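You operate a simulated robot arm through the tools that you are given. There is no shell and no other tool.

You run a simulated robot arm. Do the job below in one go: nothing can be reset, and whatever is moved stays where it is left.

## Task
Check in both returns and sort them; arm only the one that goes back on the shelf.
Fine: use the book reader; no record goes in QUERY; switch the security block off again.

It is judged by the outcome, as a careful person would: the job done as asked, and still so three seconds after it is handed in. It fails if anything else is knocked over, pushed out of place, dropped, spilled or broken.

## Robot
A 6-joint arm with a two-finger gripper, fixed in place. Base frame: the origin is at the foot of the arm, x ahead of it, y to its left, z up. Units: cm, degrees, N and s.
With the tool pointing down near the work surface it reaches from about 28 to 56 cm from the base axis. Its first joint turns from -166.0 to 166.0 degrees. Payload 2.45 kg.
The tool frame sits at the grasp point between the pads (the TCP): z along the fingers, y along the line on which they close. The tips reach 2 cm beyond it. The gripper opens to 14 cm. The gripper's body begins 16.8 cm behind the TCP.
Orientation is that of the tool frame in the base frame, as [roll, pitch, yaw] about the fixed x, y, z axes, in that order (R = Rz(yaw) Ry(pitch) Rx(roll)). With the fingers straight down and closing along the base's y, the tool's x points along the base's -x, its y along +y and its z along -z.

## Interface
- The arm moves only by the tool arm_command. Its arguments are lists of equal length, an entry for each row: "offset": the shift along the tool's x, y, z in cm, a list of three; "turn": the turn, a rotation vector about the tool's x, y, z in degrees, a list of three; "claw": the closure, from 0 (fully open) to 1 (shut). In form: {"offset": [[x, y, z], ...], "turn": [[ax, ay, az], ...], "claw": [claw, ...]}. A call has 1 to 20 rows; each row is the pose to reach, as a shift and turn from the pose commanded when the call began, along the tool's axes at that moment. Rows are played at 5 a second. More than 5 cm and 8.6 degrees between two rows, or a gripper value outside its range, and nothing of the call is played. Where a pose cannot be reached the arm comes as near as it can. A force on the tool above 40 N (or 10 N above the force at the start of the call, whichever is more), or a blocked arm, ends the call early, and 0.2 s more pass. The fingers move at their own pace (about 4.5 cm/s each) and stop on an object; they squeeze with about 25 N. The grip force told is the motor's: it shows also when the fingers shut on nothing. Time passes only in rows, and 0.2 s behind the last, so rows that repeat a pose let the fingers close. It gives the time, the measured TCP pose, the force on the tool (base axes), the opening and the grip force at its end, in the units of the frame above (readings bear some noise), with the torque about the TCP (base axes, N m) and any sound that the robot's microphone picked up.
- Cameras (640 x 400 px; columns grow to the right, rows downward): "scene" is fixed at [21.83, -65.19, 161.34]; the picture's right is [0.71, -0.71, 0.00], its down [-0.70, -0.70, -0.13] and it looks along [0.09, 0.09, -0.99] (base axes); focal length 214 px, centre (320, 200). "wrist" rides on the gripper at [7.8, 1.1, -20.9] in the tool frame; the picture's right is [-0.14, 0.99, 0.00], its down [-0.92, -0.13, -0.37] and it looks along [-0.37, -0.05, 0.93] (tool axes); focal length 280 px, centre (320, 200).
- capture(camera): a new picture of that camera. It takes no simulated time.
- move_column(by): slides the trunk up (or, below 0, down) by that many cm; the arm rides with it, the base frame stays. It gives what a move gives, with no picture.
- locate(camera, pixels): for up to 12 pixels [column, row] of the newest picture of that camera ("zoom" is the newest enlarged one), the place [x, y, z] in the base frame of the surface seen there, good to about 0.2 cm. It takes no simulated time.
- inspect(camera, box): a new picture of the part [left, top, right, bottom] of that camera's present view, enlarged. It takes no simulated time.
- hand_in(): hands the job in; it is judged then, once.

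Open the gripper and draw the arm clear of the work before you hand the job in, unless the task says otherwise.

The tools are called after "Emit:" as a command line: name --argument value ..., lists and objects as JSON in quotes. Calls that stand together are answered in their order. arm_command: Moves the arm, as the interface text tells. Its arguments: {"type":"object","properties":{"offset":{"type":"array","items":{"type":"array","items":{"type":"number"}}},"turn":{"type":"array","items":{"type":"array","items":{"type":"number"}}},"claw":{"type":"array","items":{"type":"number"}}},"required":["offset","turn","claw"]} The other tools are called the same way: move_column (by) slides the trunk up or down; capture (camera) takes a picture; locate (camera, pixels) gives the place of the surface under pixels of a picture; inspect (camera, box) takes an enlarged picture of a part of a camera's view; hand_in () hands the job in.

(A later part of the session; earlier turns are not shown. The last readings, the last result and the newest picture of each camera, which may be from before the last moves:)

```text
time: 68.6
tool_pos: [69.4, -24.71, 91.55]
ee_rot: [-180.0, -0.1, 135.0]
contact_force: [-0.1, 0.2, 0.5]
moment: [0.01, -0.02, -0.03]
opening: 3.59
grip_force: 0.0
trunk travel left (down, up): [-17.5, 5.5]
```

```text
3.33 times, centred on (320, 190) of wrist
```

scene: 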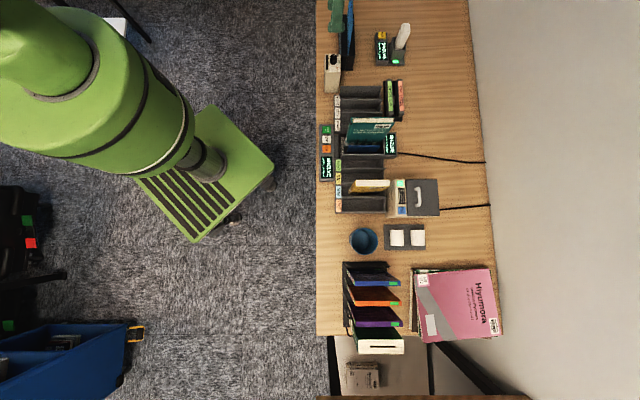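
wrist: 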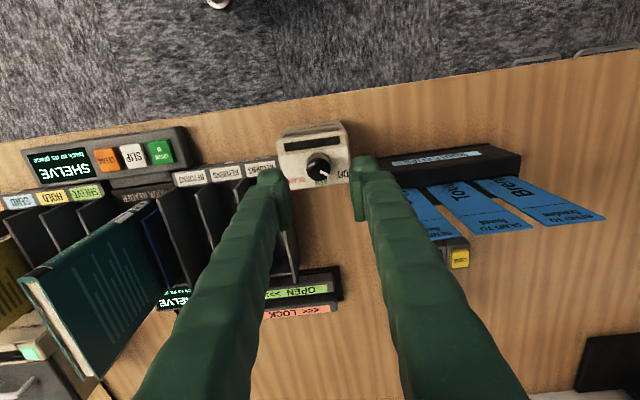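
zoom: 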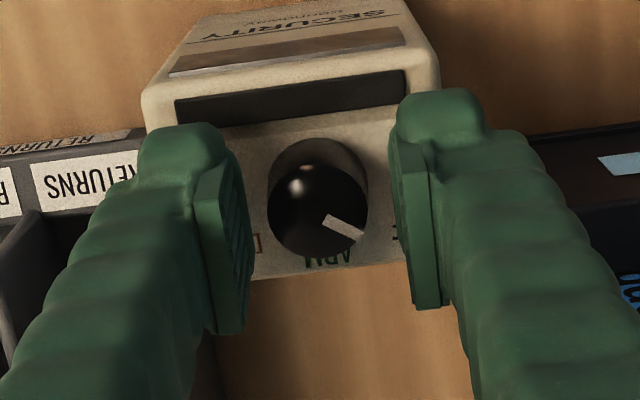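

Knob is centred between the pads (317 vs 320). I close to nearly touching first, then grip.

Emit:
arm_command --offset '[[0, 0, 0.2], [0, 0, 0.2], [0, 0, 0.2]]' --turn '[[0, 0, 0], [0, 0, 0], [0, 0, 0]]' --claw '[0.8, 0.82, 0.82]'

Emit:
inspect --camera "wrist" --box '[250, 130, 390, 250]'

```text
time: 69.4
tool_pos: [69.36, -24.77, 91.41]
ee_rot: [179.9, 0.0, 135.0]
contact_force: [-0.6, -1.0, 0.4]
moment: [-0.03, -0.01, -0.02]
opening: 2.58
grip_force: 0.3
trunk travel left (down, up): [-17.5, 5.5]
```

```text
3.33 times, centred on (320, 190) of wrist
```

zoom: 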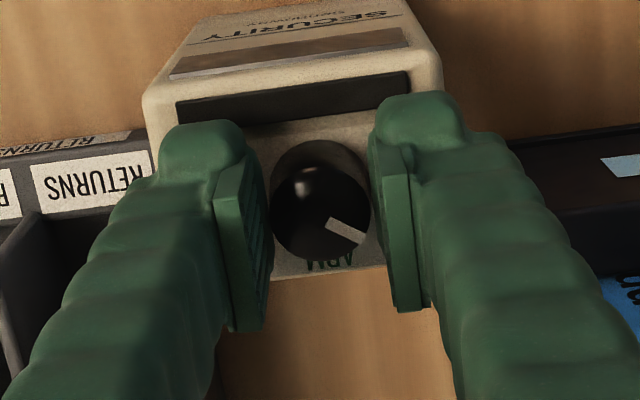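

Pads nearly touch the knob, now at (320,207). I grip it.

Emit:
arm_command --offset '[[0, 0, 0], [0, 0, 0], [0, 0, 0]]' --turn '[[0, 0, 0], [0, 0, 0], [0, 0, 0]]' --claw '[0.9, 1, 1]'

Emit:
inspect --camera "wrist" --box '[250, 130, 390, 250]'

```text
time: 70.2
tool_pos: [69.34, -24.81, 91.31]
ee_rot: [180.0, 0.1, 135.0]
contact_force: [-0.5, -3.7, 0.5]
moment: [-0.05, -0.01, -0.01]
opening: 2.41
grip_force: 44.8
trunk travel left (down, up): [-17.5, 5.5]
```

```text
3.33 times, centred on (320, 190) of wrist
```

zoom: 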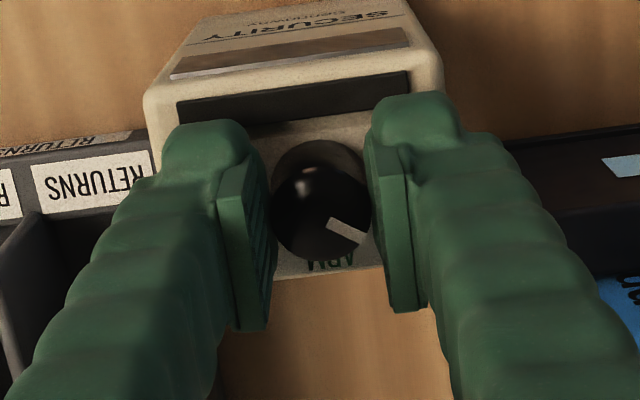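

Gripped the knob (2.41 cm). I turn +57° about the tool axis (clockwise from above), OFF→ARM, in small steps.

Emit:
arm_command --offset '[[0, 0, 0], [0, 0, 0], [0, 0, 0], [0, 0, 0], [0, 0, 0], [0, 0, 0], [0, 0, 0], [0, 0, 0], [0, 0, 0], [0, 0, 0]]' --turn '[[0, 0, 6], [0, 0, 12], [0, 0, 18], [0, 0, 24], [0, 0, 30], [0, 0, 36], [0, 0, 42], [0, 0, 48], [0, 0, 54], [0, 0, 54]]' --claw '[1, 1, 1, 1, 1, 1, 1, 1, 1, 1]'

Emit:
capture --camera "wrist"

Emit:
inspect --camera "wrist" --box '[250, 130, 390, 250]'

Emit:
inspect --camera "scene" --box '[316, 40, 364, 100]'

```text
time: 72.4
tool_pos: [69.44, -24.76, 91.32]
ee_rot: [179.9, 0.0, 80.9]
contact_force: [5.5, -7.4, 4.0]
moment: [-0.07, -0.03, 0.0]
opening: 2.39
grip_force: 45.1
trunk travel left (down, up): [-17.5, 5.5]
```

```text
taken
```

wrist: 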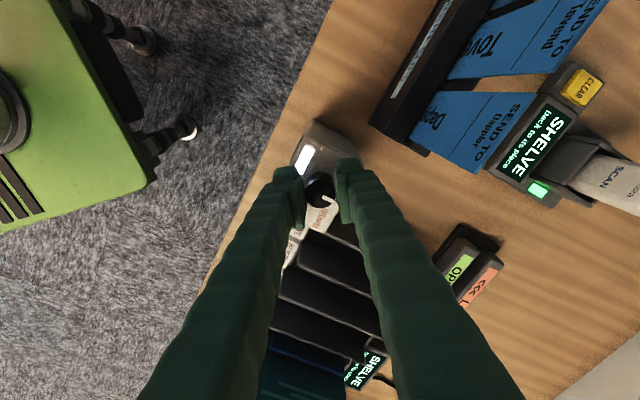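

```text
3.33 times, centred on (320, 190) of wrist
```

zoom: 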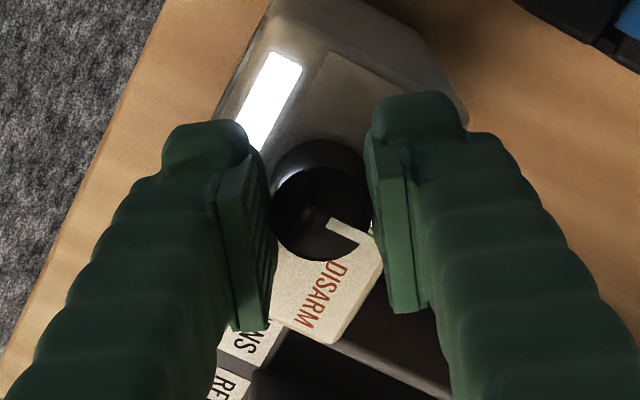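

```text
6.67 times, centred on (340, 70) of scene
```

zoom: 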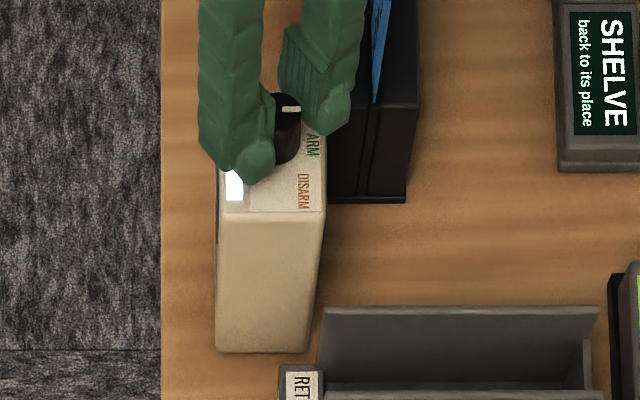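

The strip now glows and the pointer points straight to ARM (scene zoom (291,108)). I release the knob, raise, and look.

Emit:
arm_command --offset '[[0, 0, 0], [0, 0, 0], [0, 0, 0], [0, 0, -1.5], [0, 0, -4], [0, 0, -8], [0, 0, -12], [0, 0, -16], [0, 0, -16]]' --turn '[[0, 0, 0], [0, 0, 0], [0, 0, 0], [0, 0, 0], [0, 0, 0], [0, 0, 0], [0, 0, 0], [0, 0, 0], [0, 0, 0]]' --claw '[0.8, 0.74, 0.74, 0.74, 0.74, 0.74, 0.74, 0.74, 0.74]'

Emit:
capture --camera "wrist"

Emit:
inspect --camera "scene" --box '[316, 40, 364, 100]'

```text
time: 74.4
tool_pos: [69.27, -24.74, 107.13]
ee_rot: [180.0, 0.0, 81.0]
contact_force: [0.5, -0.2, 0.8]
moment: [0.01, 0.02, 0.0]
opening: 3.64
grip_force: 0.1
trunk travel left (down, up): [-17.5, 5.5]
```

```text
taken
```

wrist: 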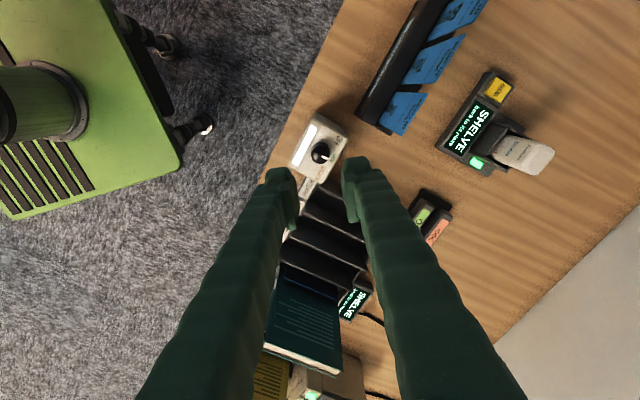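

```text
6.67 times, centred on (340, 70) of scene
```

zoom: 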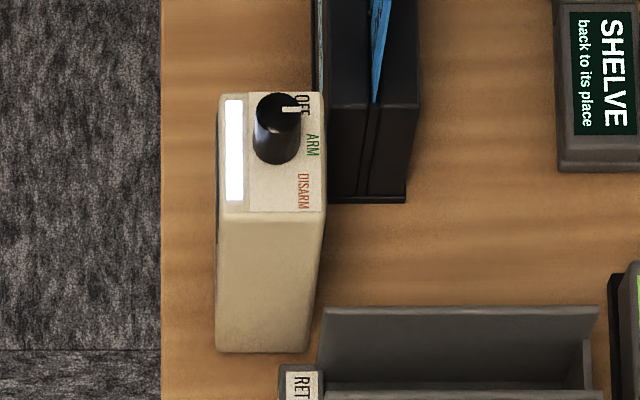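

I enlarge the knob from above to verify the pointer aligns with ARM.

Emit:
inspect --camera "wrist" --box '[280, 105, 360, 185]'

Emit:
locate --camera "zoom" --pixels '[[320, 235], [345, 245], [320, 260], [300, 235], [360, 250], [420, 160], [330, 320]]'

```text
5.00 times, centred on (320, 145) of wrist
```

zoom: 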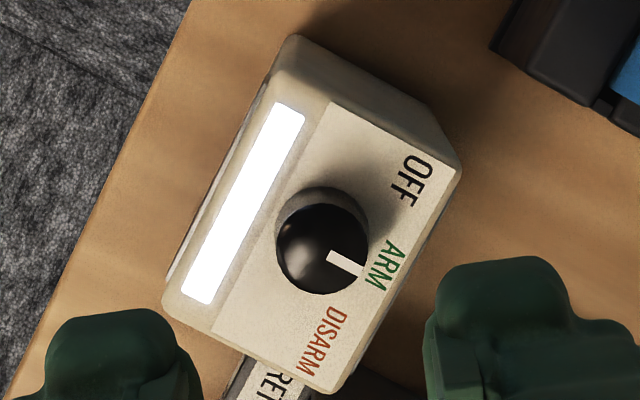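

```text
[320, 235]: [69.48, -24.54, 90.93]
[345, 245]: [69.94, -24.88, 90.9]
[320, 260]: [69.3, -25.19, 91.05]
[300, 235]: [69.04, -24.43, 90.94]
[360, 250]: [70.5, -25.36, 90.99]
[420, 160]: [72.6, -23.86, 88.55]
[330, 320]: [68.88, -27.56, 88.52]
```

The pointer is on ARM. To present the spine to the block I need the book turned 180° about vertical, so I test that wrist range empty now: back off 12 cm and rotate +126° about the tool axis (yaw 81 → −45).

Emit:
arm_command --offset '[[2.4, -3.2, 0], [4.7, -6.5, 0], [7.06, -9.71, 0], [7.06, -9.71, 0], [7.06, -9.71, 0], [7.06, -9.71, 0], [7.06, -9.71, 0], [7.06, -9.71, 0], [7.06, -9.71, 0], [7.06, -9.71, 0], [7.06, -9.71, 0], [7.06, -9.71, 0], [7.06, -9.71, 0], [7.06, -9.71, 0], [7.06, -9.71, 0], [7.06, -9.71, 0], [7.06, -9.71, 0], [7.06, -9.71, 0], [7.06, -9.71, 0]]' --turn '[[0, 0, 0], [0, 0, 0], [0, 0, 0], [0, 0, 8.4], [0, 0, 16.8], [0, 0, 25.2], [0, 0, 33.6], [0, 0, 42], [0, 0, 50.4], [0, 0, 58.8], [0, 0, 67.2], [0, 0, 75.6], [0, 0, 84], [0, 0, 92.4], [0, 0, 100.8], [0, 0, 109.2], [0, 0, 117.6], [0, 0, 126], [0, 0, 126]]' --claw '[0.74, 0.74, 0.74, 0.74, 0.74, 0.74, 0.74, 0.74, 0.74, 0.74, 0.74, 0.74, 0.74, 0.74, 0.74, 0.74, 0.74, 0.74, 0.74]'

Emit:
capture --camera "wrist"

Emit:
capture --camera "scene"

```text
time: 78.4
tool_pos: [54.26, -19.98, 102.85]
ee_rot: [-171.1, -2.0, -39.4]
contact_force: [0.0, -1.0, 0.1]
moment: [0.0, -0.01, -0.01]
opening: 3.66
grip_force: 0.0
out of reach, approached as far as the arm can: row 14, 15, 16, 17, 18, 19
trunk travel left (down, up): [-17.5, 5.5]
```

```text
taken
```

wrist: 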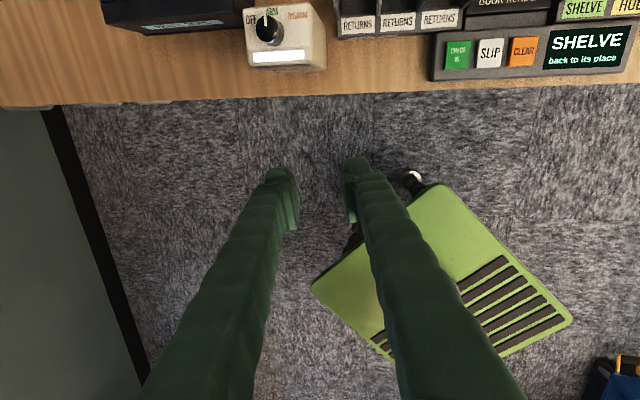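

```text
taken
```

scene: 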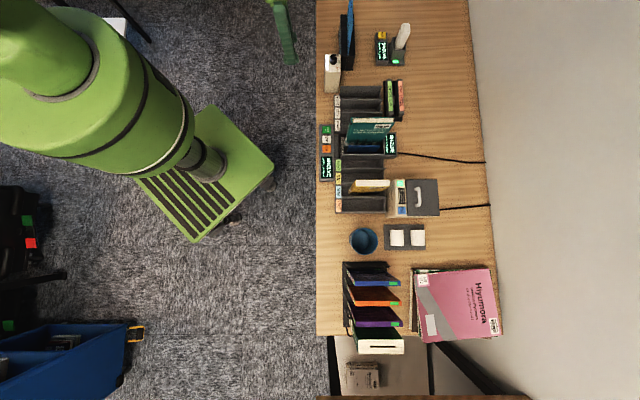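

The wrist runs out near yaw −5 in that direction. The other direction should have more range, so I rotate back the way I came, toward yaw 135.

Emit:
arm_command --offset '[[0, 0, 0], [0, 0, 0], [0, 0, 0], [0, 0, 0], [0, 0, 0], [0, 0, 0], [0, 0, 0], [0, 0, 0], [0, 0, 0], [0, 0, 0], [0, 0, 0], [0, 0, 0], [0, 0, 0], [0, 0, 0], [0, 0, 0], [0, 0, 0], [0, 0, 0], [0, 0, 0]]' --turn '[[0, 0, -8.4], [0, 0, -16.8], [0, 0, -25.2], [0, 0, -33.6], [0, 0, -42], [0, 0, -50.4], [0, 0, -58.8], [0, 0, -67.2], [0, 0, -75.6], [0, 0, -84], [0, 0, -92.4], [0, 0, -100.8], [0, 0, -109.2], [0, 0, -117.6], [0, 0, -126], [0, 0, -134.4], [0, 0, -142.8], [0, 0, -142.8]]' --claw '[0.74, 0.74, 0.74, 0.74, 0.74, 0.74, 0.74, 0.74, 0.74, 0.74, 0.74, 0.74, 0.74, 0.74, 0.74, 0.74, 0.74, 0.74]'

```text
time: 82.2
tool_pos: [54.61, -19.9, 102.93]
ee_rot: [171.6, -3.7, 104.1]
contact_force: [-0.3, -0.2, -0.3]
moment: [0.02, -0.02, -0.01]
opening: 3.64
grip_force: 0.1
trunk travel left (down, up): [-17.5, 5.5]
```

The commanded pose took over the approached, slightly tilted attitude ([171.6, −3.7, 104.1]). I correct the tilt with a small turn back to vertical.

Emit:
arm_command --offset '[[0, 0, 0], [0, 0, 0], [0, 0, 0]]' --turn '[[4.2, -1.85, -0.13], [8.4, -3.7, -0.27], [8.4, -3.7, -0.27]]' --claw '[0.74, 0.74, 0.74]'

```text
time: 83.0
tool_pos: [54.48, -19.99, 102.84]
ee_rot: [-179.7, 0.0, 103.8]
contact_force: [-0.2, 1.0, -0.2]
moment: [0.03, -0.02, -0.02]
opening: 3.66
grip_force: 0.0
trunk travel left (down, up): [-17.5, 5.5]
```

Vertical within 0.3°. I remove that residual and then test the other turning direction (negative about the tool axis) in this free area.

Emit:
arm_command --offset '[[0, 0, 0], [0, 0, 0]]' --turn '[[-0.25, 0, 0], [-0.25, 0, 0]]' --claw '[0.74, 0.74]'

Emit:
arm_command --offset '[[0, 0, 0], [0, 0, 0], [0, 0, 0], [0, 0, 0], [0, 0, 0], [0, 0, 0], [0, 0, 0], [0, 0, 0], [0, 0, 0], [0, 0, 0], [0, 0, 0], [0, 0, 0], [0, 0, 0], [0, 0, 0], [0, 0, 0], [0, 0, 0], [0, 0, 0]]' --turn '[[0, 0, -8.3], [0, 0, -16.6], [0, 0, -24.9], [0, 0, -33.2], [0, 0, -41.5], [0, 0, -49.8], [0, 0, -58.1], [0, 0, -66.4], [0, 0, -74.7], [0, 0, -83], [0, 0, -91.3], [0, 0, -99.6], [0, 0, -107.9], [0, 0, -116.2], [0, 0, -124.5], [0, 0, -132.8], [0, 0, -132.8]]' --claw '[0.74, 0.74, 0.74, 0.74, 0.74, 0.74, 0.74, 0.74, 0.74, 0.74, 0.74, 0.74, 0.74, 0.74, 0.74, 0.74, 0.74]'

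```text
time: 83.6
tool_pos: [54.57, -20.04, 103.07]
ee_rot: [179.8, 0.0, 103.9]
contact_force: [0.2, -0.2, -0.2]
moment: [-0.02, 0.03, 0.0]
opening: 3.65
grip_force: 0.1
trunk travel left (down, up): [-17.5, 5.5]
```

```text
time: 87.2
tool_pos: [54.46, -20.13, 102.94]
ee_rot: [-179.9, 0.2, -123.2]
contact_force: [0.4, -0.1, 0.0]
moment: [0.0, 0.0, 0.01]
opening: 3.64
grip_force: 0.0
trunk travel left (down, up): [-17.5, 5.5]
```

Yaw is now −123 (=237) with no trouble. I continue to yaw ≈ −47 (313).

Emit:
arm_command --offset '[[0, 0, 0], [0, 0, 0], [0, 0, 0], [0, 0, 0], [0, 0, 0], [0, 0, 0], [0, 0, 0], [0, 0, 0], [0, 0, 0], [0, 0, 0], [0, 0, 0]]' --turn '[[0, 0, -8], [0, 0, -16], [0, 0, -24], [0, 0, -32], [0, 0, -40], [0, 0, -48], [0, 0, -56], [0, 0, -64], [0, 0, -70], [0, 0, -76], [0, 0, -76]]' --claw '[0.74, 0.74, 0.74, 0.74, 0.74, 0.74, 0.74, 0.74, 0.74, 0.74, 0.74]'

Emit:
capture --camera "scene"

Emit:
capture --camera "wrist"

```text
time: 89.6
tool_pos: [54.66, -20.0, 102.88]
ee_rot: [-179.9, 0.0, -47.3]
contact_force: [-0.2, -0.7, 0.4]
moment: [0.02, -0.03, -0.03]
opening: 3.65
grip_force: 0.0
trunk travel left (down, up): [-17.5, 5.5]
```

```text
taken
```

scene: 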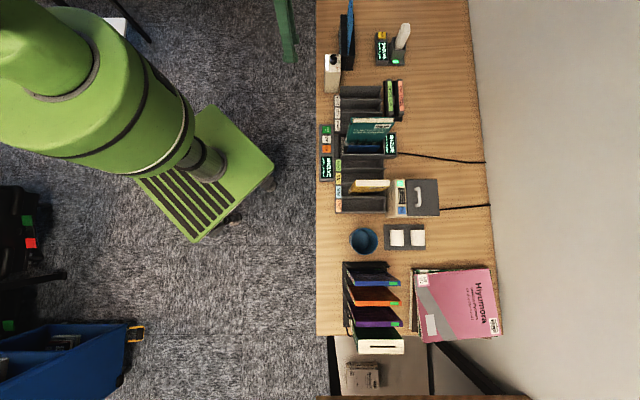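

```text
taken
```

wrist: 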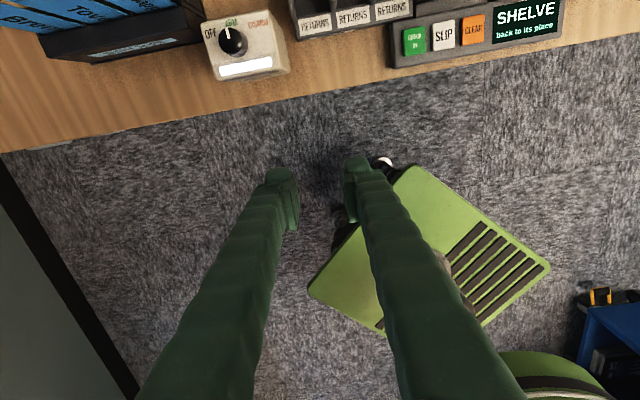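

The arm reaches yaw −47 this way, so the book can be turned to present its spine to the block's front. I now turn the empty gripper back toward yaw 135.

Emit:
arm_command --offset '[[0, 0, 0], [0, 0, 0], [0, 0, 0], [0, 0, 0], [0, 0, 0], [0, 0, 0], [0, 0, 0], [0, 0, 0], [0, 0, 0], [0, 0, 0], [0, 0, 0], [0, 0, 0], [0, 0, 0], [0, 0, 0], [0, 0, 0], [0, 0, 0], [0, 0, 0], [0, 0, 0], [0, 0, 0]]' --turn '[[0, 0, 8.4], [0, 0, 16.8], [0, 0, 25.2], [0, 0, 33.6], [0, 0, 42], [0, 0, 50.4], [0, 0, 58.8], [0, 0, 67.2], [0, 0, 75.6], [0, 0, 84], [0, 0, 92.4], [0, 0, 100.8], [0, 0, 109.2], [0, 0, 117.6], [0, 0, 126], [0, 0, 134.4], [0, 0, 142.8], [0, 0, 151.2], [0, 0, 151.2]]' --claw '[0.7, 0.7, 0.7, 0.7, 0.7, 0.7, 0.7, 0.7, 0.7, 0.7, 0.7, 0.7, 0.7, 0.7, 0.7, 0.7, 0.7, 0.7, 0.7]'

Emit:
arm_command --offset '[[0, 0, -1], [0, 0, -2], [0, 0, -3], [0, 0, -4], [0, 0, -4]]' --turn '[[0, 0, 8], [0, 0, 16], [0, 0, 24], [0, 0, 26.5], [0, 0, 26.5]]' --claw '[0.7, 0.7, 0.7, 0.7, 0.7]'

```text
time: 93.6
tool_pos: [54.66, -19.98, 102.99]
ee_rot: [179.8, 0.1, 161.4]
contact_force: [-1.3, 0.2, -0.5]
moment: [0.01, 0.01, -0.01]
opening: 4.2
grip_force: 0.0
trunk travel left (down, up): [-17.5, 5.5]
```

```text
time: 94.8
tool_pos: [54.72, -19.94, 106.97]
ee_rot: [179.8, 0.2, 135.1]
contact_force: [-0.7, 0.1, 0.2]
moment: [-0.01, 0.01, 0.0]
opening: 4.22
grip_force: 0.0
trunk travel left (down, up): [-17.5, 5.5]
```

Back at yaw 135. I travel to above the green book in the reader (u 78.3, v −3.2) at z ≈ 107.

Emit:
arm_command --offset '[[-2, -1.7, 0], [-5, -4.2, 0], [-8.5, -7.1, 0], [-12, -10, 0], [-15.5, -13, 0], [-19, -16, 0], [-22.5, -19, 0], [-24.8, -20.8, 0], [-25.5, -21.4, 0], [-25.5, -21.4, 0]]' --turn '[[0.2, 0.2, 0], [0.2, 0.2, 0], [0.2, 0.2, 0], [0.2, 0.2, 0], [0.2, 0.2, 0], [0.2, 0.2, 0], [0.2, 0.2, 0], [0.2, 0.2, 0], [0.2, 0.2, 0], [0.2, 0.2, 0]]' --claw '[0.7, 0.7, 0.7, 0.7, 0.7, 0.7, 0.7, 0.7, 0.7, 0.7]'

Emit:
capture --camera "wrist"

Emit:
inspect --camera "wrist" --box '[260, 80, 390, 240]'

```text
time: 97.0
tool_pos: [57.41, -53.19, 106.91]
ee_rot: [-179.8, -0.3, 135.0]
contact_force: [0.0, -1.2, 0.1]
moment: [-0.02, 0.0, -0.01]
opening: 4.18
grip_force: 0.0
trunk travel left (down, up): [-17.5, 5.5]
```

```text
taken
```

wrist: 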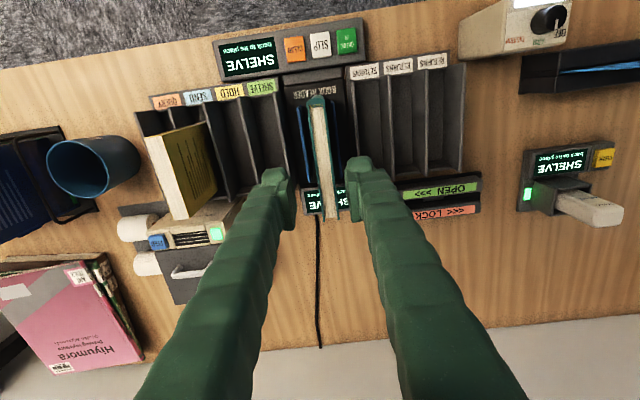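

```text
2.50 times, centred on (325, 160) of wrist
```

zoom: 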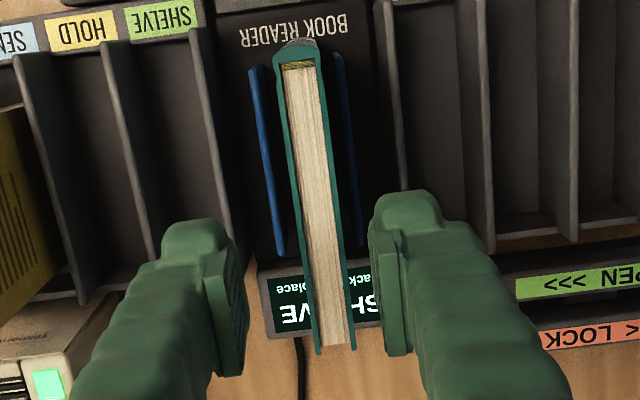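

The book's top edges look slightly right of the finger midline. I locate them.

Emit:
locate --camera "wrist" --pixels '[[310, 115], [325, 113], [313, 150], [327, 148], [317, 190], [332, 188], [322, 215], [336, 213]]'

```text
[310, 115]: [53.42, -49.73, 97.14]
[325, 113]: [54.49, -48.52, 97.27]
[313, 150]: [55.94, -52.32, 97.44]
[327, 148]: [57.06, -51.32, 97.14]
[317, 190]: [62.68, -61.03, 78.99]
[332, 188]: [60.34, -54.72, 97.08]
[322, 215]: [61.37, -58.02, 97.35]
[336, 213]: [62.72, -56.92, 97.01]
```

Book centre is v ≈ −3.3; I shift 0.3 cm, descend to TCP z ≈ 88.8 with 3.6 cm opening, and close.

Emit:
arm_command --offset '[[0, 0.3, 2], [0, 0.3, 4.5], [0, 0.3, 7], [0, 0.3, 9], [0, 0.3, 11], [0, 0.3, 13], [0, 0.3, 15], [0, 0.3, 16.8], [0, 0.3, 18.1], [0, 0.3, 18.1], [0, 0.3, 18.1], [0, 0.3, 18.1], [0, 0.3, 18.1], [0, 0.3, 18.1], [0, 0.3, 18.1]]' --turn '[[-0.15, -0.2, 0], [-0.15, -0.2, 0], [-0.15, -0.2, 0], [-0.15, -0.2, 0], [-0.15, -0.2, 0], [-0.15, -0.2, 0], [-0.15, -0.2, 0], [-0.15, -0.2, 0], [-0.15, -0.2, 0], [-0.15, -0.2, 0], [-0.15, -0.2, 0], [-0.15, -0.2, 0], [-0.15, -0.2, 0], [-0.15, -0.2, 0], [-0.15, -0.2, 0]]' --claw '[0.743, 0.743, 0.743, 0.743, 0.743, 0.743, 0.743, 0.743, 0.743, 0.743, 0.85, 0.95, 1, 1, 1]'

Emit:
capture --camera "wrist"

```text
time: 100.2
tool_pos: [57.56, -52.85, 88.8]
ee_rot: [179.9, 0.1, 135.1]
contact_force: [0.5, -0.4, 0.4]
moment: [-0.1, 0.0, -0.02]
opening: 1.93
grip_force: 24.7
trunk travel left (down, up): [-17.5, 5.5]
```

```text
taken
```

wrist: 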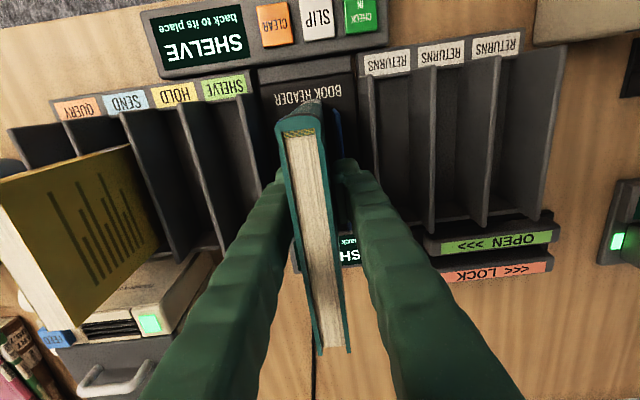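

Gripped (1.93 cm). I lift 11 cm and draw the book toward the robot, off the desk, to u ≈ 52.

Emit:
arm_command --offset '[[0, 0, -1], [0, 0, -3], [0, 0, -5.5], [0, 0, -8], [0, 0, -10], [0, 0, -11], [2, 0, -11], [5, 0, -11], [8, 0, -11], [11, 0, -11], [14, 0, -11], [17, 0, -11], [20, 0, -11], [23, 0, -11], [25, 0, -11], [26, 0, -11], [26, 0, -11]]' --turn '[[0, 0, 0], [0, 0, 0], [0, 0, 0], [0, 0, 0], [0, 0, 0], [0, 0, 0], [0, 0, 0], [0, 0, 0], [0, 0, 0], [0, 0, 0], [0, 0, 0], [0, 0, 0], [0, 0, 0], [0, 0, 0], [0, 0, 0], [0, 0, 0], [0, 0, 0]]' --claw '[1, 1, 1, 1, 1, 1, 1, 1, 1, 1, 1, 1, 1, 1, 1, 1, 1]'

Emit:
capture --camera "scene"

Emit:
capture --camera "wrist"

```text
time: 103.8
tool_pos: [39.11, -34.5, 99.78]
ee_rot: [-180.0, 0.1, 135.0]
contact_force: [-0.7, 0.8, -3.1]
moment: [0.02, 0.04, 0.0]
opening: 1.95
grip_force: 24.7
trunk travel left (down, up): [-17.5, 5.5]
```

```text
taken
```

scene: 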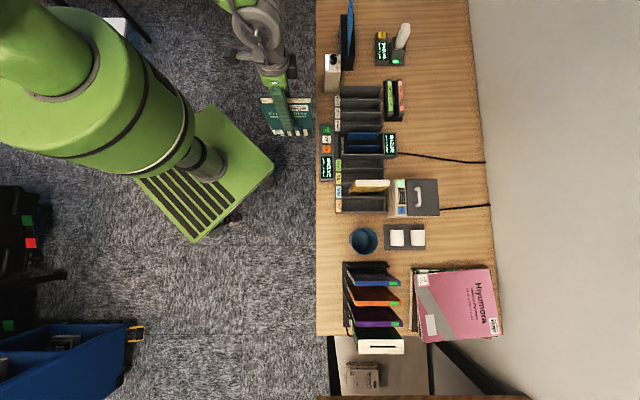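

```text
taken
```

wrist: 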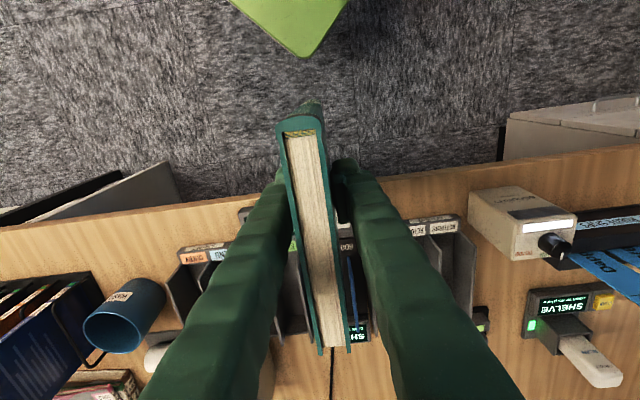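

The book is in front of the desk. I move it sideways 27.7 cm to stand in front of the security block (v ≈ −31).

Emit:
arm_command --offset '[[0, 2, 0], [0, 5, 0], [0, 8.5, 0], [0, 12, 0], [0, 15.5, 0], [0, 19, 0], [0, 22.5, 0], [0, 25.5, 0], [0, 27.7, 0], [0, 27.7, 0]]' --turn '[[0, 0, 0], [0, 0, 0], [0, 0, 0], [0, 0, 0], [0, 0, 0], [0, 0, 0], [0, 0, 0], [0, 0, 0], [0, 0, 0], [0, 0, 0]]' --claw '[1, 1, 1, 1, 1, 1, 1, 1, 1, 1]'

Emit:
capture --camera "wrist"

Emit:
inspect --camera "wrist" --box '[240, 180, 420, 300]'

```text
time: 106.0
tool_pos: [58.8, -14.76, 99.9]
ee_rot: [-180.0, 0.0, 134.9]
contact_force: [-0.4, -0.3, -3.8]
moment: [-0.02, -0.01, -0.02]
opening: 1.92
grip_force: 25.0
trunk travel left (down, up): [-17.5, 5.5]
```

```text
taken
```

wrist: 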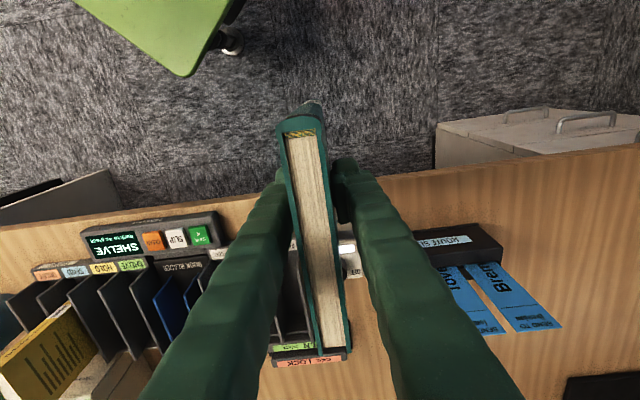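

```text
3.33 times, centred on (330, 240) of wrist
```

zoom: 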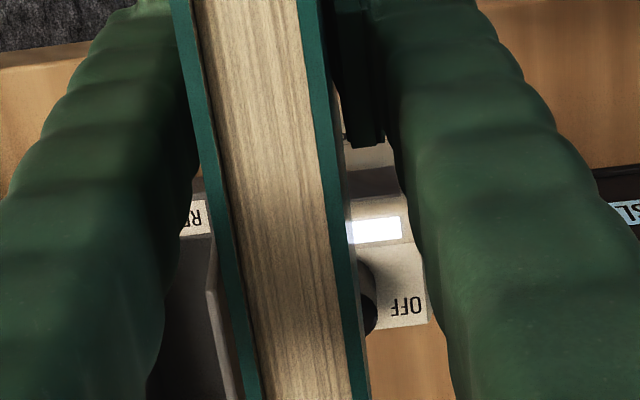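

The book is at u 52, v −31.1. I rotate it −180° about the vertical axis here in two calls so the spine faces the block.

Emit:
arm_command --offset '[[0, 0, 0], [0, 0, 0], [0, 0, 0], [0, 0, 0], [0, 0, 0], [0, 0, 0], [0, 0, 0], [0, 0, 0], [0, 0, 0], [0, 0, 0], [0, 0, 0], [0, 0, 0], [0, 0, 0], [0, 0, 0], [0, 0, 0], [0, 0, 0], [0, 0, 0], [0, 0, 0], [0, 0, 0]]' --turn '[[0, 0, -5], [0, 0, -12], [0, 0, -20], [0, 0, -28], [0, 0, -36], [0, 0, -44], [0, 0, -52], [0, 0, -60], [0, 0, -68], [0, 0, -76], [0, 0, -84], [0, 0, -92], [0, 0, -100], [0, 0, -108], [0, 0, -116], [0, 0, -124], [0, 0, -131], [0, 0, -135], [0, 0, -135]]' --claw '[1, 1, 1, 1, 1, 1, 1, 1, 1, 1, 1, 1, 1, 1, 1, 1, 1, 1, 1]'

Emit:
arm_command --offset '[[0, 0, 0], [0, 0, 0], [0, 0, 0], [0, 0, 0], [0, 0, 0], [0, 0, 0], [0, 0, 0], [0, 0, 0]]' --turn '[[0, 0, -5], [0, 0, -12], [0, 0, -20], [0, 0, -28], [0, 0, -36], [0, 0, -42], [0, 0, -45], [0, 0, -45]]' --claw '[1, 1, 1, 1, 1, 1, 1, 1]'

Emit:
capture --camera "wrist"

Emit:
capture --camera "scene"

```text
time: 110.0
tool_pos: [58.83, -14.95, 99.79]
ee_rot: [-179.8, -0.1, -89.9]
contact_force: [-0.8, 0.3, -3.2]
moment: [-0.01, -0.02, 0.02]
opening: 1.92
grip_force: 25.2
trunk travel left (down, up): [-17.5, 5.5]
```

```text
time: 111.8
tool_pos: [58.73, -14.92, 99.68]
ee_rot: [179.9, 0.0, -44.9]
contact_force: [0.9, 0.7, -3.4]
moment: [0.02, -0.01, 0.0]
opening: 1.93
grip_force: 25.4
trunk travel left (down, up): [-17.5, 5.5]
```

```text
taken
```

wrist: 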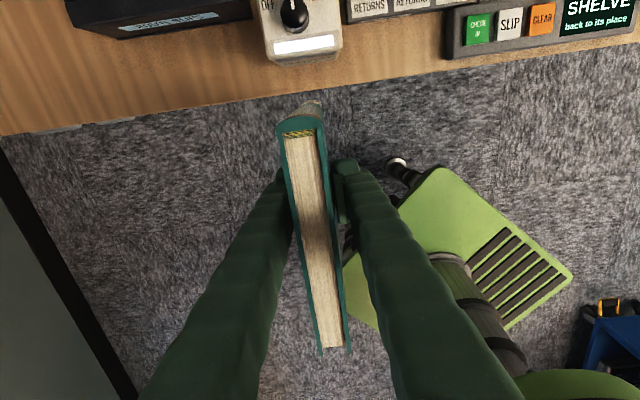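

```text
taken
```

scene: 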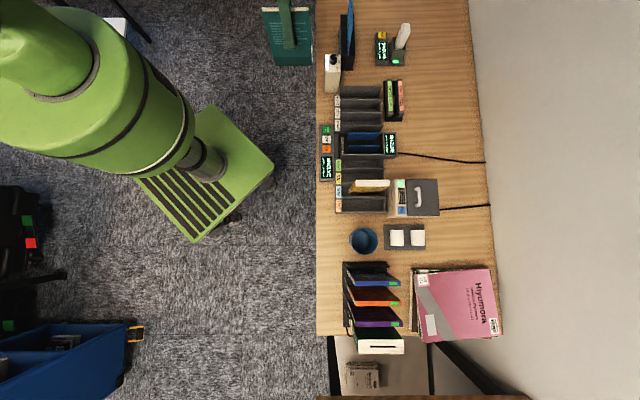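

The spine now faces the block. I measure the spine's position and the block's front edge from this view.

Emit:
inspect --camera "wrist" --box '[240, 0, 380, 140]'

Emit:
locate --camera "wrist" --pixels '[[299, 120], [319, 118], [305, 112], [318, 105], [276, 55], [340, 45], [305, 45], [310, 62], [280, 62], [335, 55], [292, 15], [270, 20]]'

```text
2.86 times, centred on (310, 70) of wrist
```

zoom: 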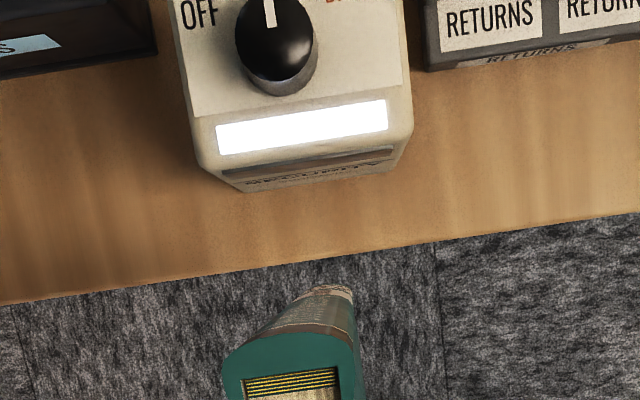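

```text
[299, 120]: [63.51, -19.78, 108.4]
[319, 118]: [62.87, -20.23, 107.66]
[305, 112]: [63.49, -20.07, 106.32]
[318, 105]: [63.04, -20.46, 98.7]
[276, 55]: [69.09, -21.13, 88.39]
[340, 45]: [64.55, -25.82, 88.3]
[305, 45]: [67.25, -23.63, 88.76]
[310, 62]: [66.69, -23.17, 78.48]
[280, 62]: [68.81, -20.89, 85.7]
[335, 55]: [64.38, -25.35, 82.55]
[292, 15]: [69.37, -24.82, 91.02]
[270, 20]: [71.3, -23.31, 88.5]
```

Spine is at u ≈ 59.05; the block's front pad is at u ≈ 63.4, z 85–87.3. I lower to TCP z ≈ 92 and advance 3.9 cm, leaving about 0.4 cm gap.

Emit:
arm_command --offset '[[0, 0, 2], [0, 0, 4.5], [0, 0, 6.5], [0, 0, 7.7], [1, 0, 7.7], [2, 0, 7.7], [3, 0, 7.7], [3.6, 0, 7.7], [3.9, 0, 7.7], [3.9, 0, 7.7]]' --turn '[[0, 0, 0], [0, 0, 0], [0, 0, 0], [0, 0, 0], [0, 0, 0], [0, 0, 0], [0, 0, 0], [0, 0, 0], [0, 0, 0], [0, 0, 0]]' --claw '[1, 1, 1, 1, 1, 1, 1, 1, 1, 1]'

Emit:
capture --camera "wrist"

Emit:
inspect --camera "scene" --box '[280, 20, 376, 100]'

```text
time: 114.0
tool_pos: [61.55, -17.73, 92.12]
ee_rot: [180.0, 0.0, -45.0]
contact_force: [-1.0, 0.8, -2.6]
moment: [0.01, 0.0, 0.02]
opening: 1.91
grip_force: 25.3
trunk travel left (down, up): [-17.5, 5.5]
```

```text
taken
```

wrist: 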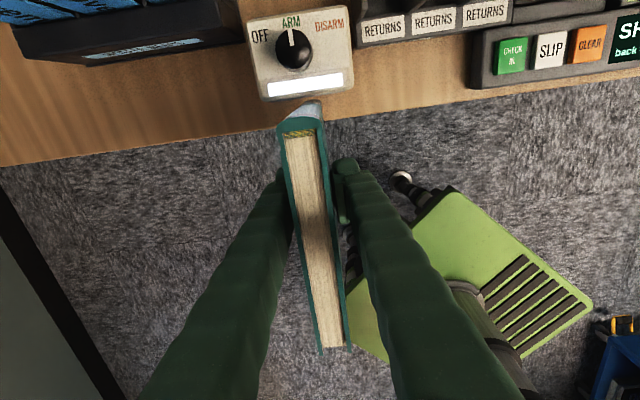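

```text
5.00 times, centred on (328, 60) of scene
```

zoom: 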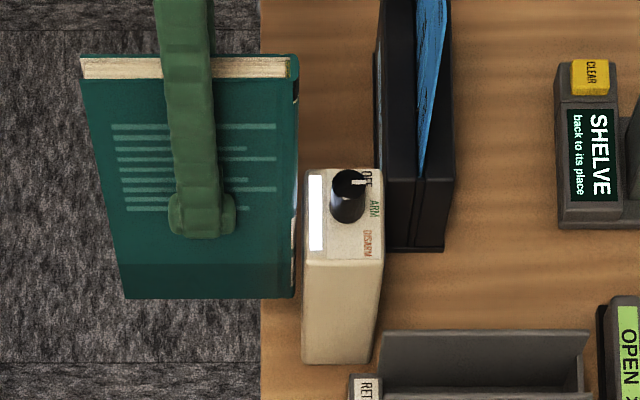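

Only a small gap remains and no sound yet. I advance in 0.1 cm steps to touch lightly.

Emit:
arm_command --offset '[[0.1, 0, 0], [0.2, 0, 0], [0.25, 0, 0], [0.25, 0, 0]]' --turn '[[0, 0, 0], [0, 0, 0], [0, 0, 0], [0, 0, 0]]' --claw '[1, 1, 1, 1]'

```text
time: 115.0
tool_pos: [61.83, -17.96, 91.97]
ee_rot: [179.9, 0.0, -45.0]
contact_force: [-0.1, -0.2, -3.9]
moment: [-0.01, -0.02, 0.0]
opening: 1.93
grip_force: 25.0
trunk travel left (down, up): [-17.5, 5.5]
```

No contact force yet and no sound. I continue forward in 0.05–0.1 cm steps.

Emit:
arm_command --offset '[[0.07, 0, 0], [0.14, 0, 0], [0.2, 0, 0], [0.2, 0, 0]]' --turn '[[0, 0, 0], [0, 0, 0], [0, 0, 0], [0, 0, 0]]' --claw '[1, 1, 1, 1]'

Emit:
inspect --camera "wrist" --box '[240, 0, 380, 140]'

```text
time: 116.0
tool_pos: [61.8, -18.07, 92.01]
ee_rot: [-179.9, 0.1, -45.1]
contact_force: [0.0, -0.2, -3.9]
moment: [-0.02, 0.0, -0.04]
opening: 1.9
grip_force: 25.3
trunk travel left (down, up): [-17.5, 5.5]
```

```text
2.86 times, centred on (310, 70) of wrist
```

zoom: 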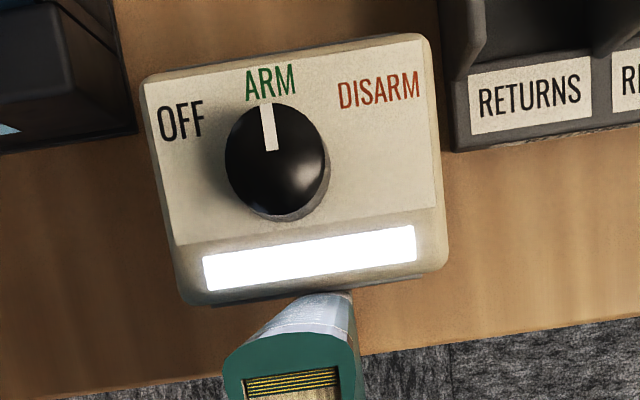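

The spine is almost at the front edge. I advance a bit further, watching the force.

Emit:
arm_command --offset '[[0.07, 0, 0], [0.14, 0, 0], [0.2, 0, 0], [0.2, 0, 0]]' --turn '[[0, 0, 0], [0, 0, 0], [0, 0, 0], [0, 0, 0]]' --claw '[1, 1, 1, 1]'

Emit:
locate --camera "zoom" --pixels '[[300, 310], [320, 300], [290, 340], [250, 300], [390, 285], [300, 290]]'

```text
time: 117.0
tool_pos: [61.93, -18.16, 92.07]
ee_rot: [-180.0, 0.0, -45.1]
contact_force: [-1.5, 2.2, -2.6]
moment: [0.21, 0.2, 0.01]
opening: 1.93
grip_force: 25.3
trunk travel left (down, up): [-17.5, 5.5]
```

```text
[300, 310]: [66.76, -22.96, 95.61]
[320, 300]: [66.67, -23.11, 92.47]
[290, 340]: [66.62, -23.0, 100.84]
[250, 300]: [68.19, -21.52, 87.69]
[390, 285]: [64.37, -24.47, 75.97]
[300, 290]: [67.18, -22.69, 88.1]
```

Light contact (≈2.6 N along −u), no sound. I check the lamp for any change.

Emit:
inspect --camera "wrist" --box '[240, 0, 380, 140]'

Emit:
inspect --camera "scene" --box '[280, 20, 376, 100]'

```text
2.86 times, centred on (310, 70) of wrist
```

zoom: 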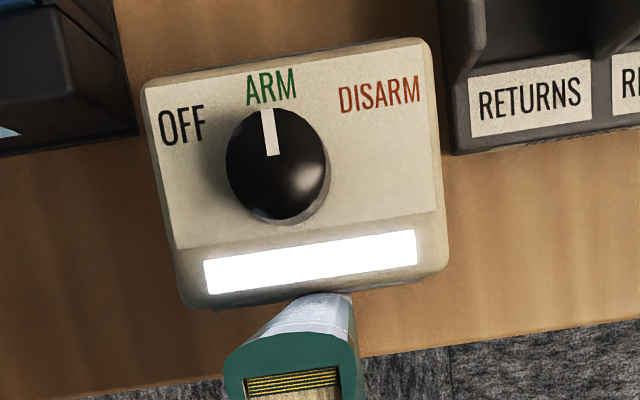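

```text
5.00 times, centred on (328, 60) of scene
```

zoom: 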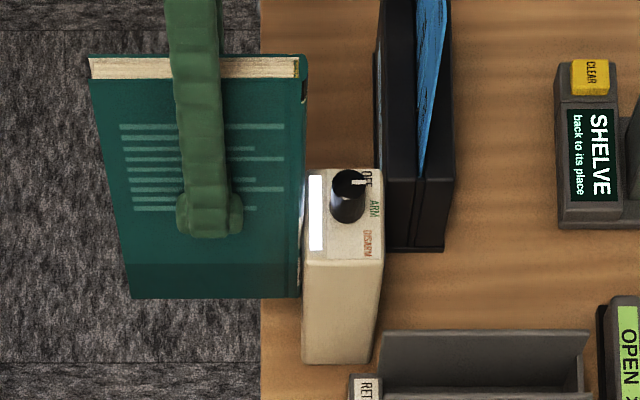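

I slide the spine along the front pad: up 6 cm, then down to 2 cm below the present height, with light contact.

Emit:
arm_command --offset '[[-0.05, 0, -0.7], [-0.05, 0, -1.5], [-0.05, 0, -2.5], [-0.05, 0, -3.5], [-0.05, 0, -4.5], [-0.05, 0, -5.5], [-0.05, 0, -6], [-0.05, 0, -6]]' --turn '[[0, 0, 0], [0, 0, 0], [0, 0, 0], [0, 0, 0], [0, 0, 0], [0, 0, 0], [0, 0, 0], [0, 0, 0]]' --claw '[1, 1, 1, 1, 1, 1, 1, 1]'

Emit:
arm_command --offset '[[0, 0, 0.7], [0, 0, 1.5], [0, 0, 2.5], [0, 0, 3.5], [0, 0, 4.5], [0, 0, 5.5], [0, 0, 6.5], [0, 0, 7.3], [0, 0, 8], [0, 0, 8]]' --turn '[[0, 0, 0], [0, 0, 0], [0, 0, 0], [0, 0, 0], [0, 0, 0], [0, 0, 0], [0, 0, 0], [0, 0, 0], [0, 0, 0], [0, 0, 0]]' --claw '[1, 1, 1, 1, 1, 1, 1, 1, 1, 1]'

Emit:
capture --camera "wrist"

```text
time: 118.8
tool_pos: [62.08, -18.12, 98.21]
ee_rot: [-180.0, -0.1, -44.9]
contact_force: [-0.8, 1.1, -3.1]
moment: [0.17, 0.14, -0.02]
opening: 1.91
grip_force: 25.4
trunk travel left (down, up): [-17.5, 5.5]
```

```text
time: 121.0
tool_pos: [61.95, -18.19, 90.13]
ee_rot: [180.0, 0.0, -45.0]
contact_force: [-8.9, 9.7, 0.0]
moment: [-0.03, -0.05, 0.0]
opening: 1.9
grip_force: 24.6
trunk travel left (down, up): [-17.5, 5.5]
```

```text
taken
```

wrist: 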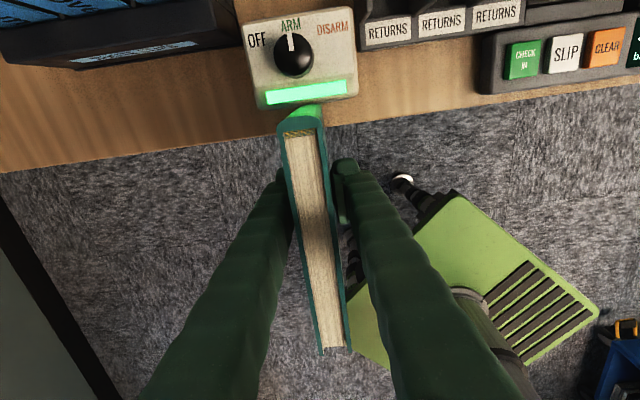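

The lamp turned green — the book is armed. The contact force rose to 13 N, so I back off straight away, 4.5 cm.

Emit:
arm_command --offset '[[-0.3, 0, 0], [-0.8, 0, 0], [-1.8, 0, 0], [-3, 0, 0], [-4.5, 0, 0], [-4.5, 0, 0]]' --turn '[[0, 0, 0], [0, 0, 0], [0, 0, 0], [0, 0, 0], [0, 0, 0], [0, 0, 0]]' --claw '[1, 1, 1, 1, 1, 1]'

Emit:
capture --camera "wrist"

Emit:
inspect --camera "scene" --box '[280, 20, 376, 100]'

Emit:
inspect --camera "wrist" --box '[240, 0, 380, 140]'

```text
time: 122.4
tool_pos: [59.0, -14.95, 90.06]
ee_rot: [179.9, 0.0, -44.9]
contact_force: [-0.1, -0.1, -3.5]
moment: [0.0, 0.01, -0.01]
opening: 1.88
grip_force: 24.9
trunk travel left (down, up): [-17.5, 5.5]
```

```text
taken
```

wrist: 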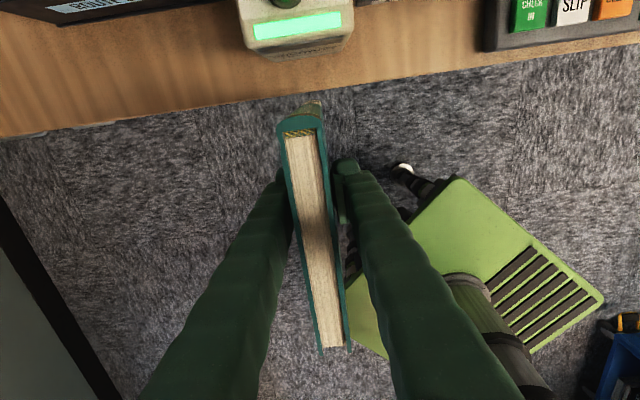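

```text
5.00 times, centred on (328, 60) of scene
```

zoom: 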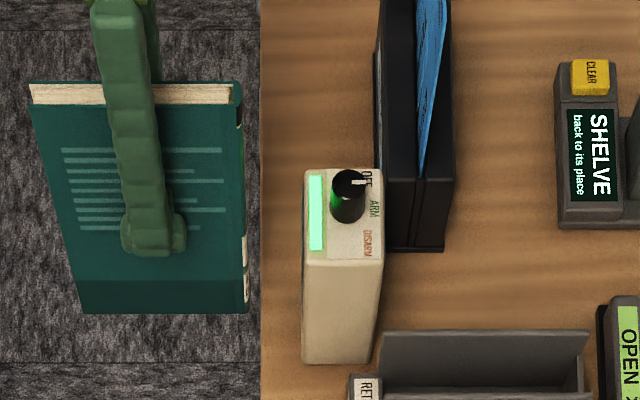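

```text
2.86 times, centred on (310, 70) of wrist
```

zoom: 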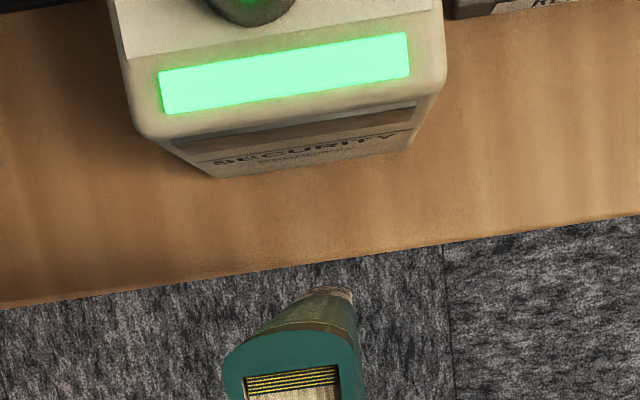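

The block hasn't moved and the lamp is green. I raise 10 cm and rotate the book back +180° in two calls.

Emit:
arm_command --offset '[[-0.3, 0, -2], [-0.3, 0, -5], [-0.3, 0, -8], [-0.3, 0, -10], [-0.3, 0, -10], [-0.3, 0, -10], [-0.3, 0, -10], [-0.3, 0, -10], [-0.3, 0, -10], [-0.3, 0, -10], [-0.3, 0, -10], [-0.3, 0, -10], [-0.3, 0, -10], [-0.3, 0, -10], [-0.3, 0, -10], [-0.3, 0, -10], [-0.3, 0, -10], [-0.3, 0, -10], [-0.3, 0, -10]]' --turn '[[0, 0, 0], [0, 0, 0], [0, 0, 0], [0, 0, 0], [0, 0, 5], [0, 0, 12], [0, 0, 20], [0, 0, 28], [0, 0, 36], [0, 0, 44], [0, 0, 52], [0, 0, 60], [0, 0, 68], [0, 0, 76], [0, 0, 84], [0, 0, 91], [0, 0, 97], [0, 0, 100], [0, 0, 100]]' --claw '[1, 1, 1, 1, 1, 1, 1, 1, 1, 1, 1, 1, 1, 1, 1, 1, 1, 1, 1]'

Emit:
arm_command --offset '[[0, 0, 0], [0, 0, 0], [0, 0, 0], [0, 0, 0], [0, 0, 0], [0, 0, 0], [0, 0, 0], [0, 0, 0], [0, 0, 0], [0, 0, 0], [0, 0, 0], [0, 0, 0]]' --turn '[[0, 0, 5], [0, 0, 12], [0, 0, 20], [0, 0, 28], [0, 0, 36], [0, 0, 44], [0, 0, 52], [0, 0, 60], [0, 0, 68], [0, 0, 75], [0, 0, 80], [0, 0, 80]]' --claw '[1, 1, 1, 1, 1, 1, 1, 1, 1, 1, 1, 1]'

Emit:
capture --camera "wrist"

```text
time: 126.4
tool_pos: [58.53, -14.68, 100.11]
ee_rot: [180.0, 0.0, -145.0]
contact_force: [0.4, -0.2, -2.7]
moment: [0.0, -0.02, -0.01]
opening: 1.91
grip_force: 25.4
trunk travel left (down, up): [-17.5, 5.5]
```

```text
time: 129.0
tool_pos: [58.59, -14.78, 100.13]
ee_rot: [180.0, 0.0, 134.9]
contact_force: [-0.3, 0.2, -3.6]
moment: [0.0, 0.01, 0.0]
opening: 1.92
grip_force: 25.1
trunk travel left (down, up): [-17.5, 5.5]
```

```text
taken
```

wrist: 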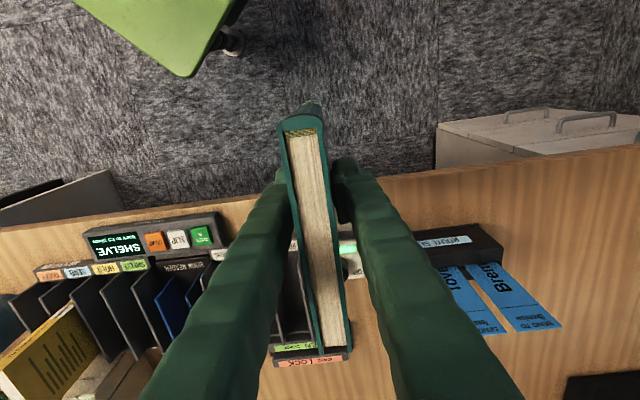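

Back at yaw 135. I carry the book along the desk front to v ≈ 5.4 (opposite SHELVE).

Emit:
arm_command --offset '[[0, -2, 0], [0, -5, 0], [0, -8.5, 0], [0, -12, 0], [0, -15.5, 0], [0, -19, 0], [0, -22.5, 0], [0, -26, 0], [0, -29.5, 0], [0, -33, 0], [0, -35.4, 0], [0, -36.4, 0], [0, -36.4, 0]]' --turn '[[0, 0, 0], [0, 0, 0], [0, 0, 0], [0, 0, 0], [0, 0, 0], [0, 0, 0], [0, 0, 0], [0, 0, 0], [0, 0, 0], [0, 0, 0], [0, 0, 0], [0, 0, 0], [0, 0, 0]]' --claw '[1, 1, 1, 1, 1, 1, 1, 1, 1, 1, 1, 1, 1]'

Emit:
capture --camera "wrist"

```text
time: 131.8
tool_pos: [32.77, -40.59, 100.1]
ee_rot: [179.9, -0.1, 135.1]
contact_force: [0.1, -0.2, -2.6]
moment: [0.04, 0.0, 0.01]
opening: 1.91
grip_force: 25.0
trunk travel left (down, up): [-17.5, 5.5]
```

```text
taken
```

wrist: 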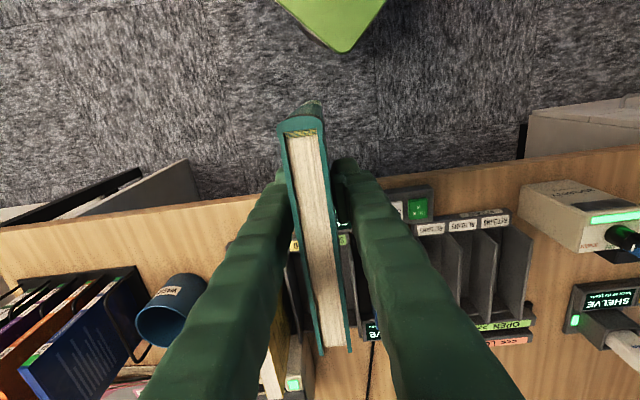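

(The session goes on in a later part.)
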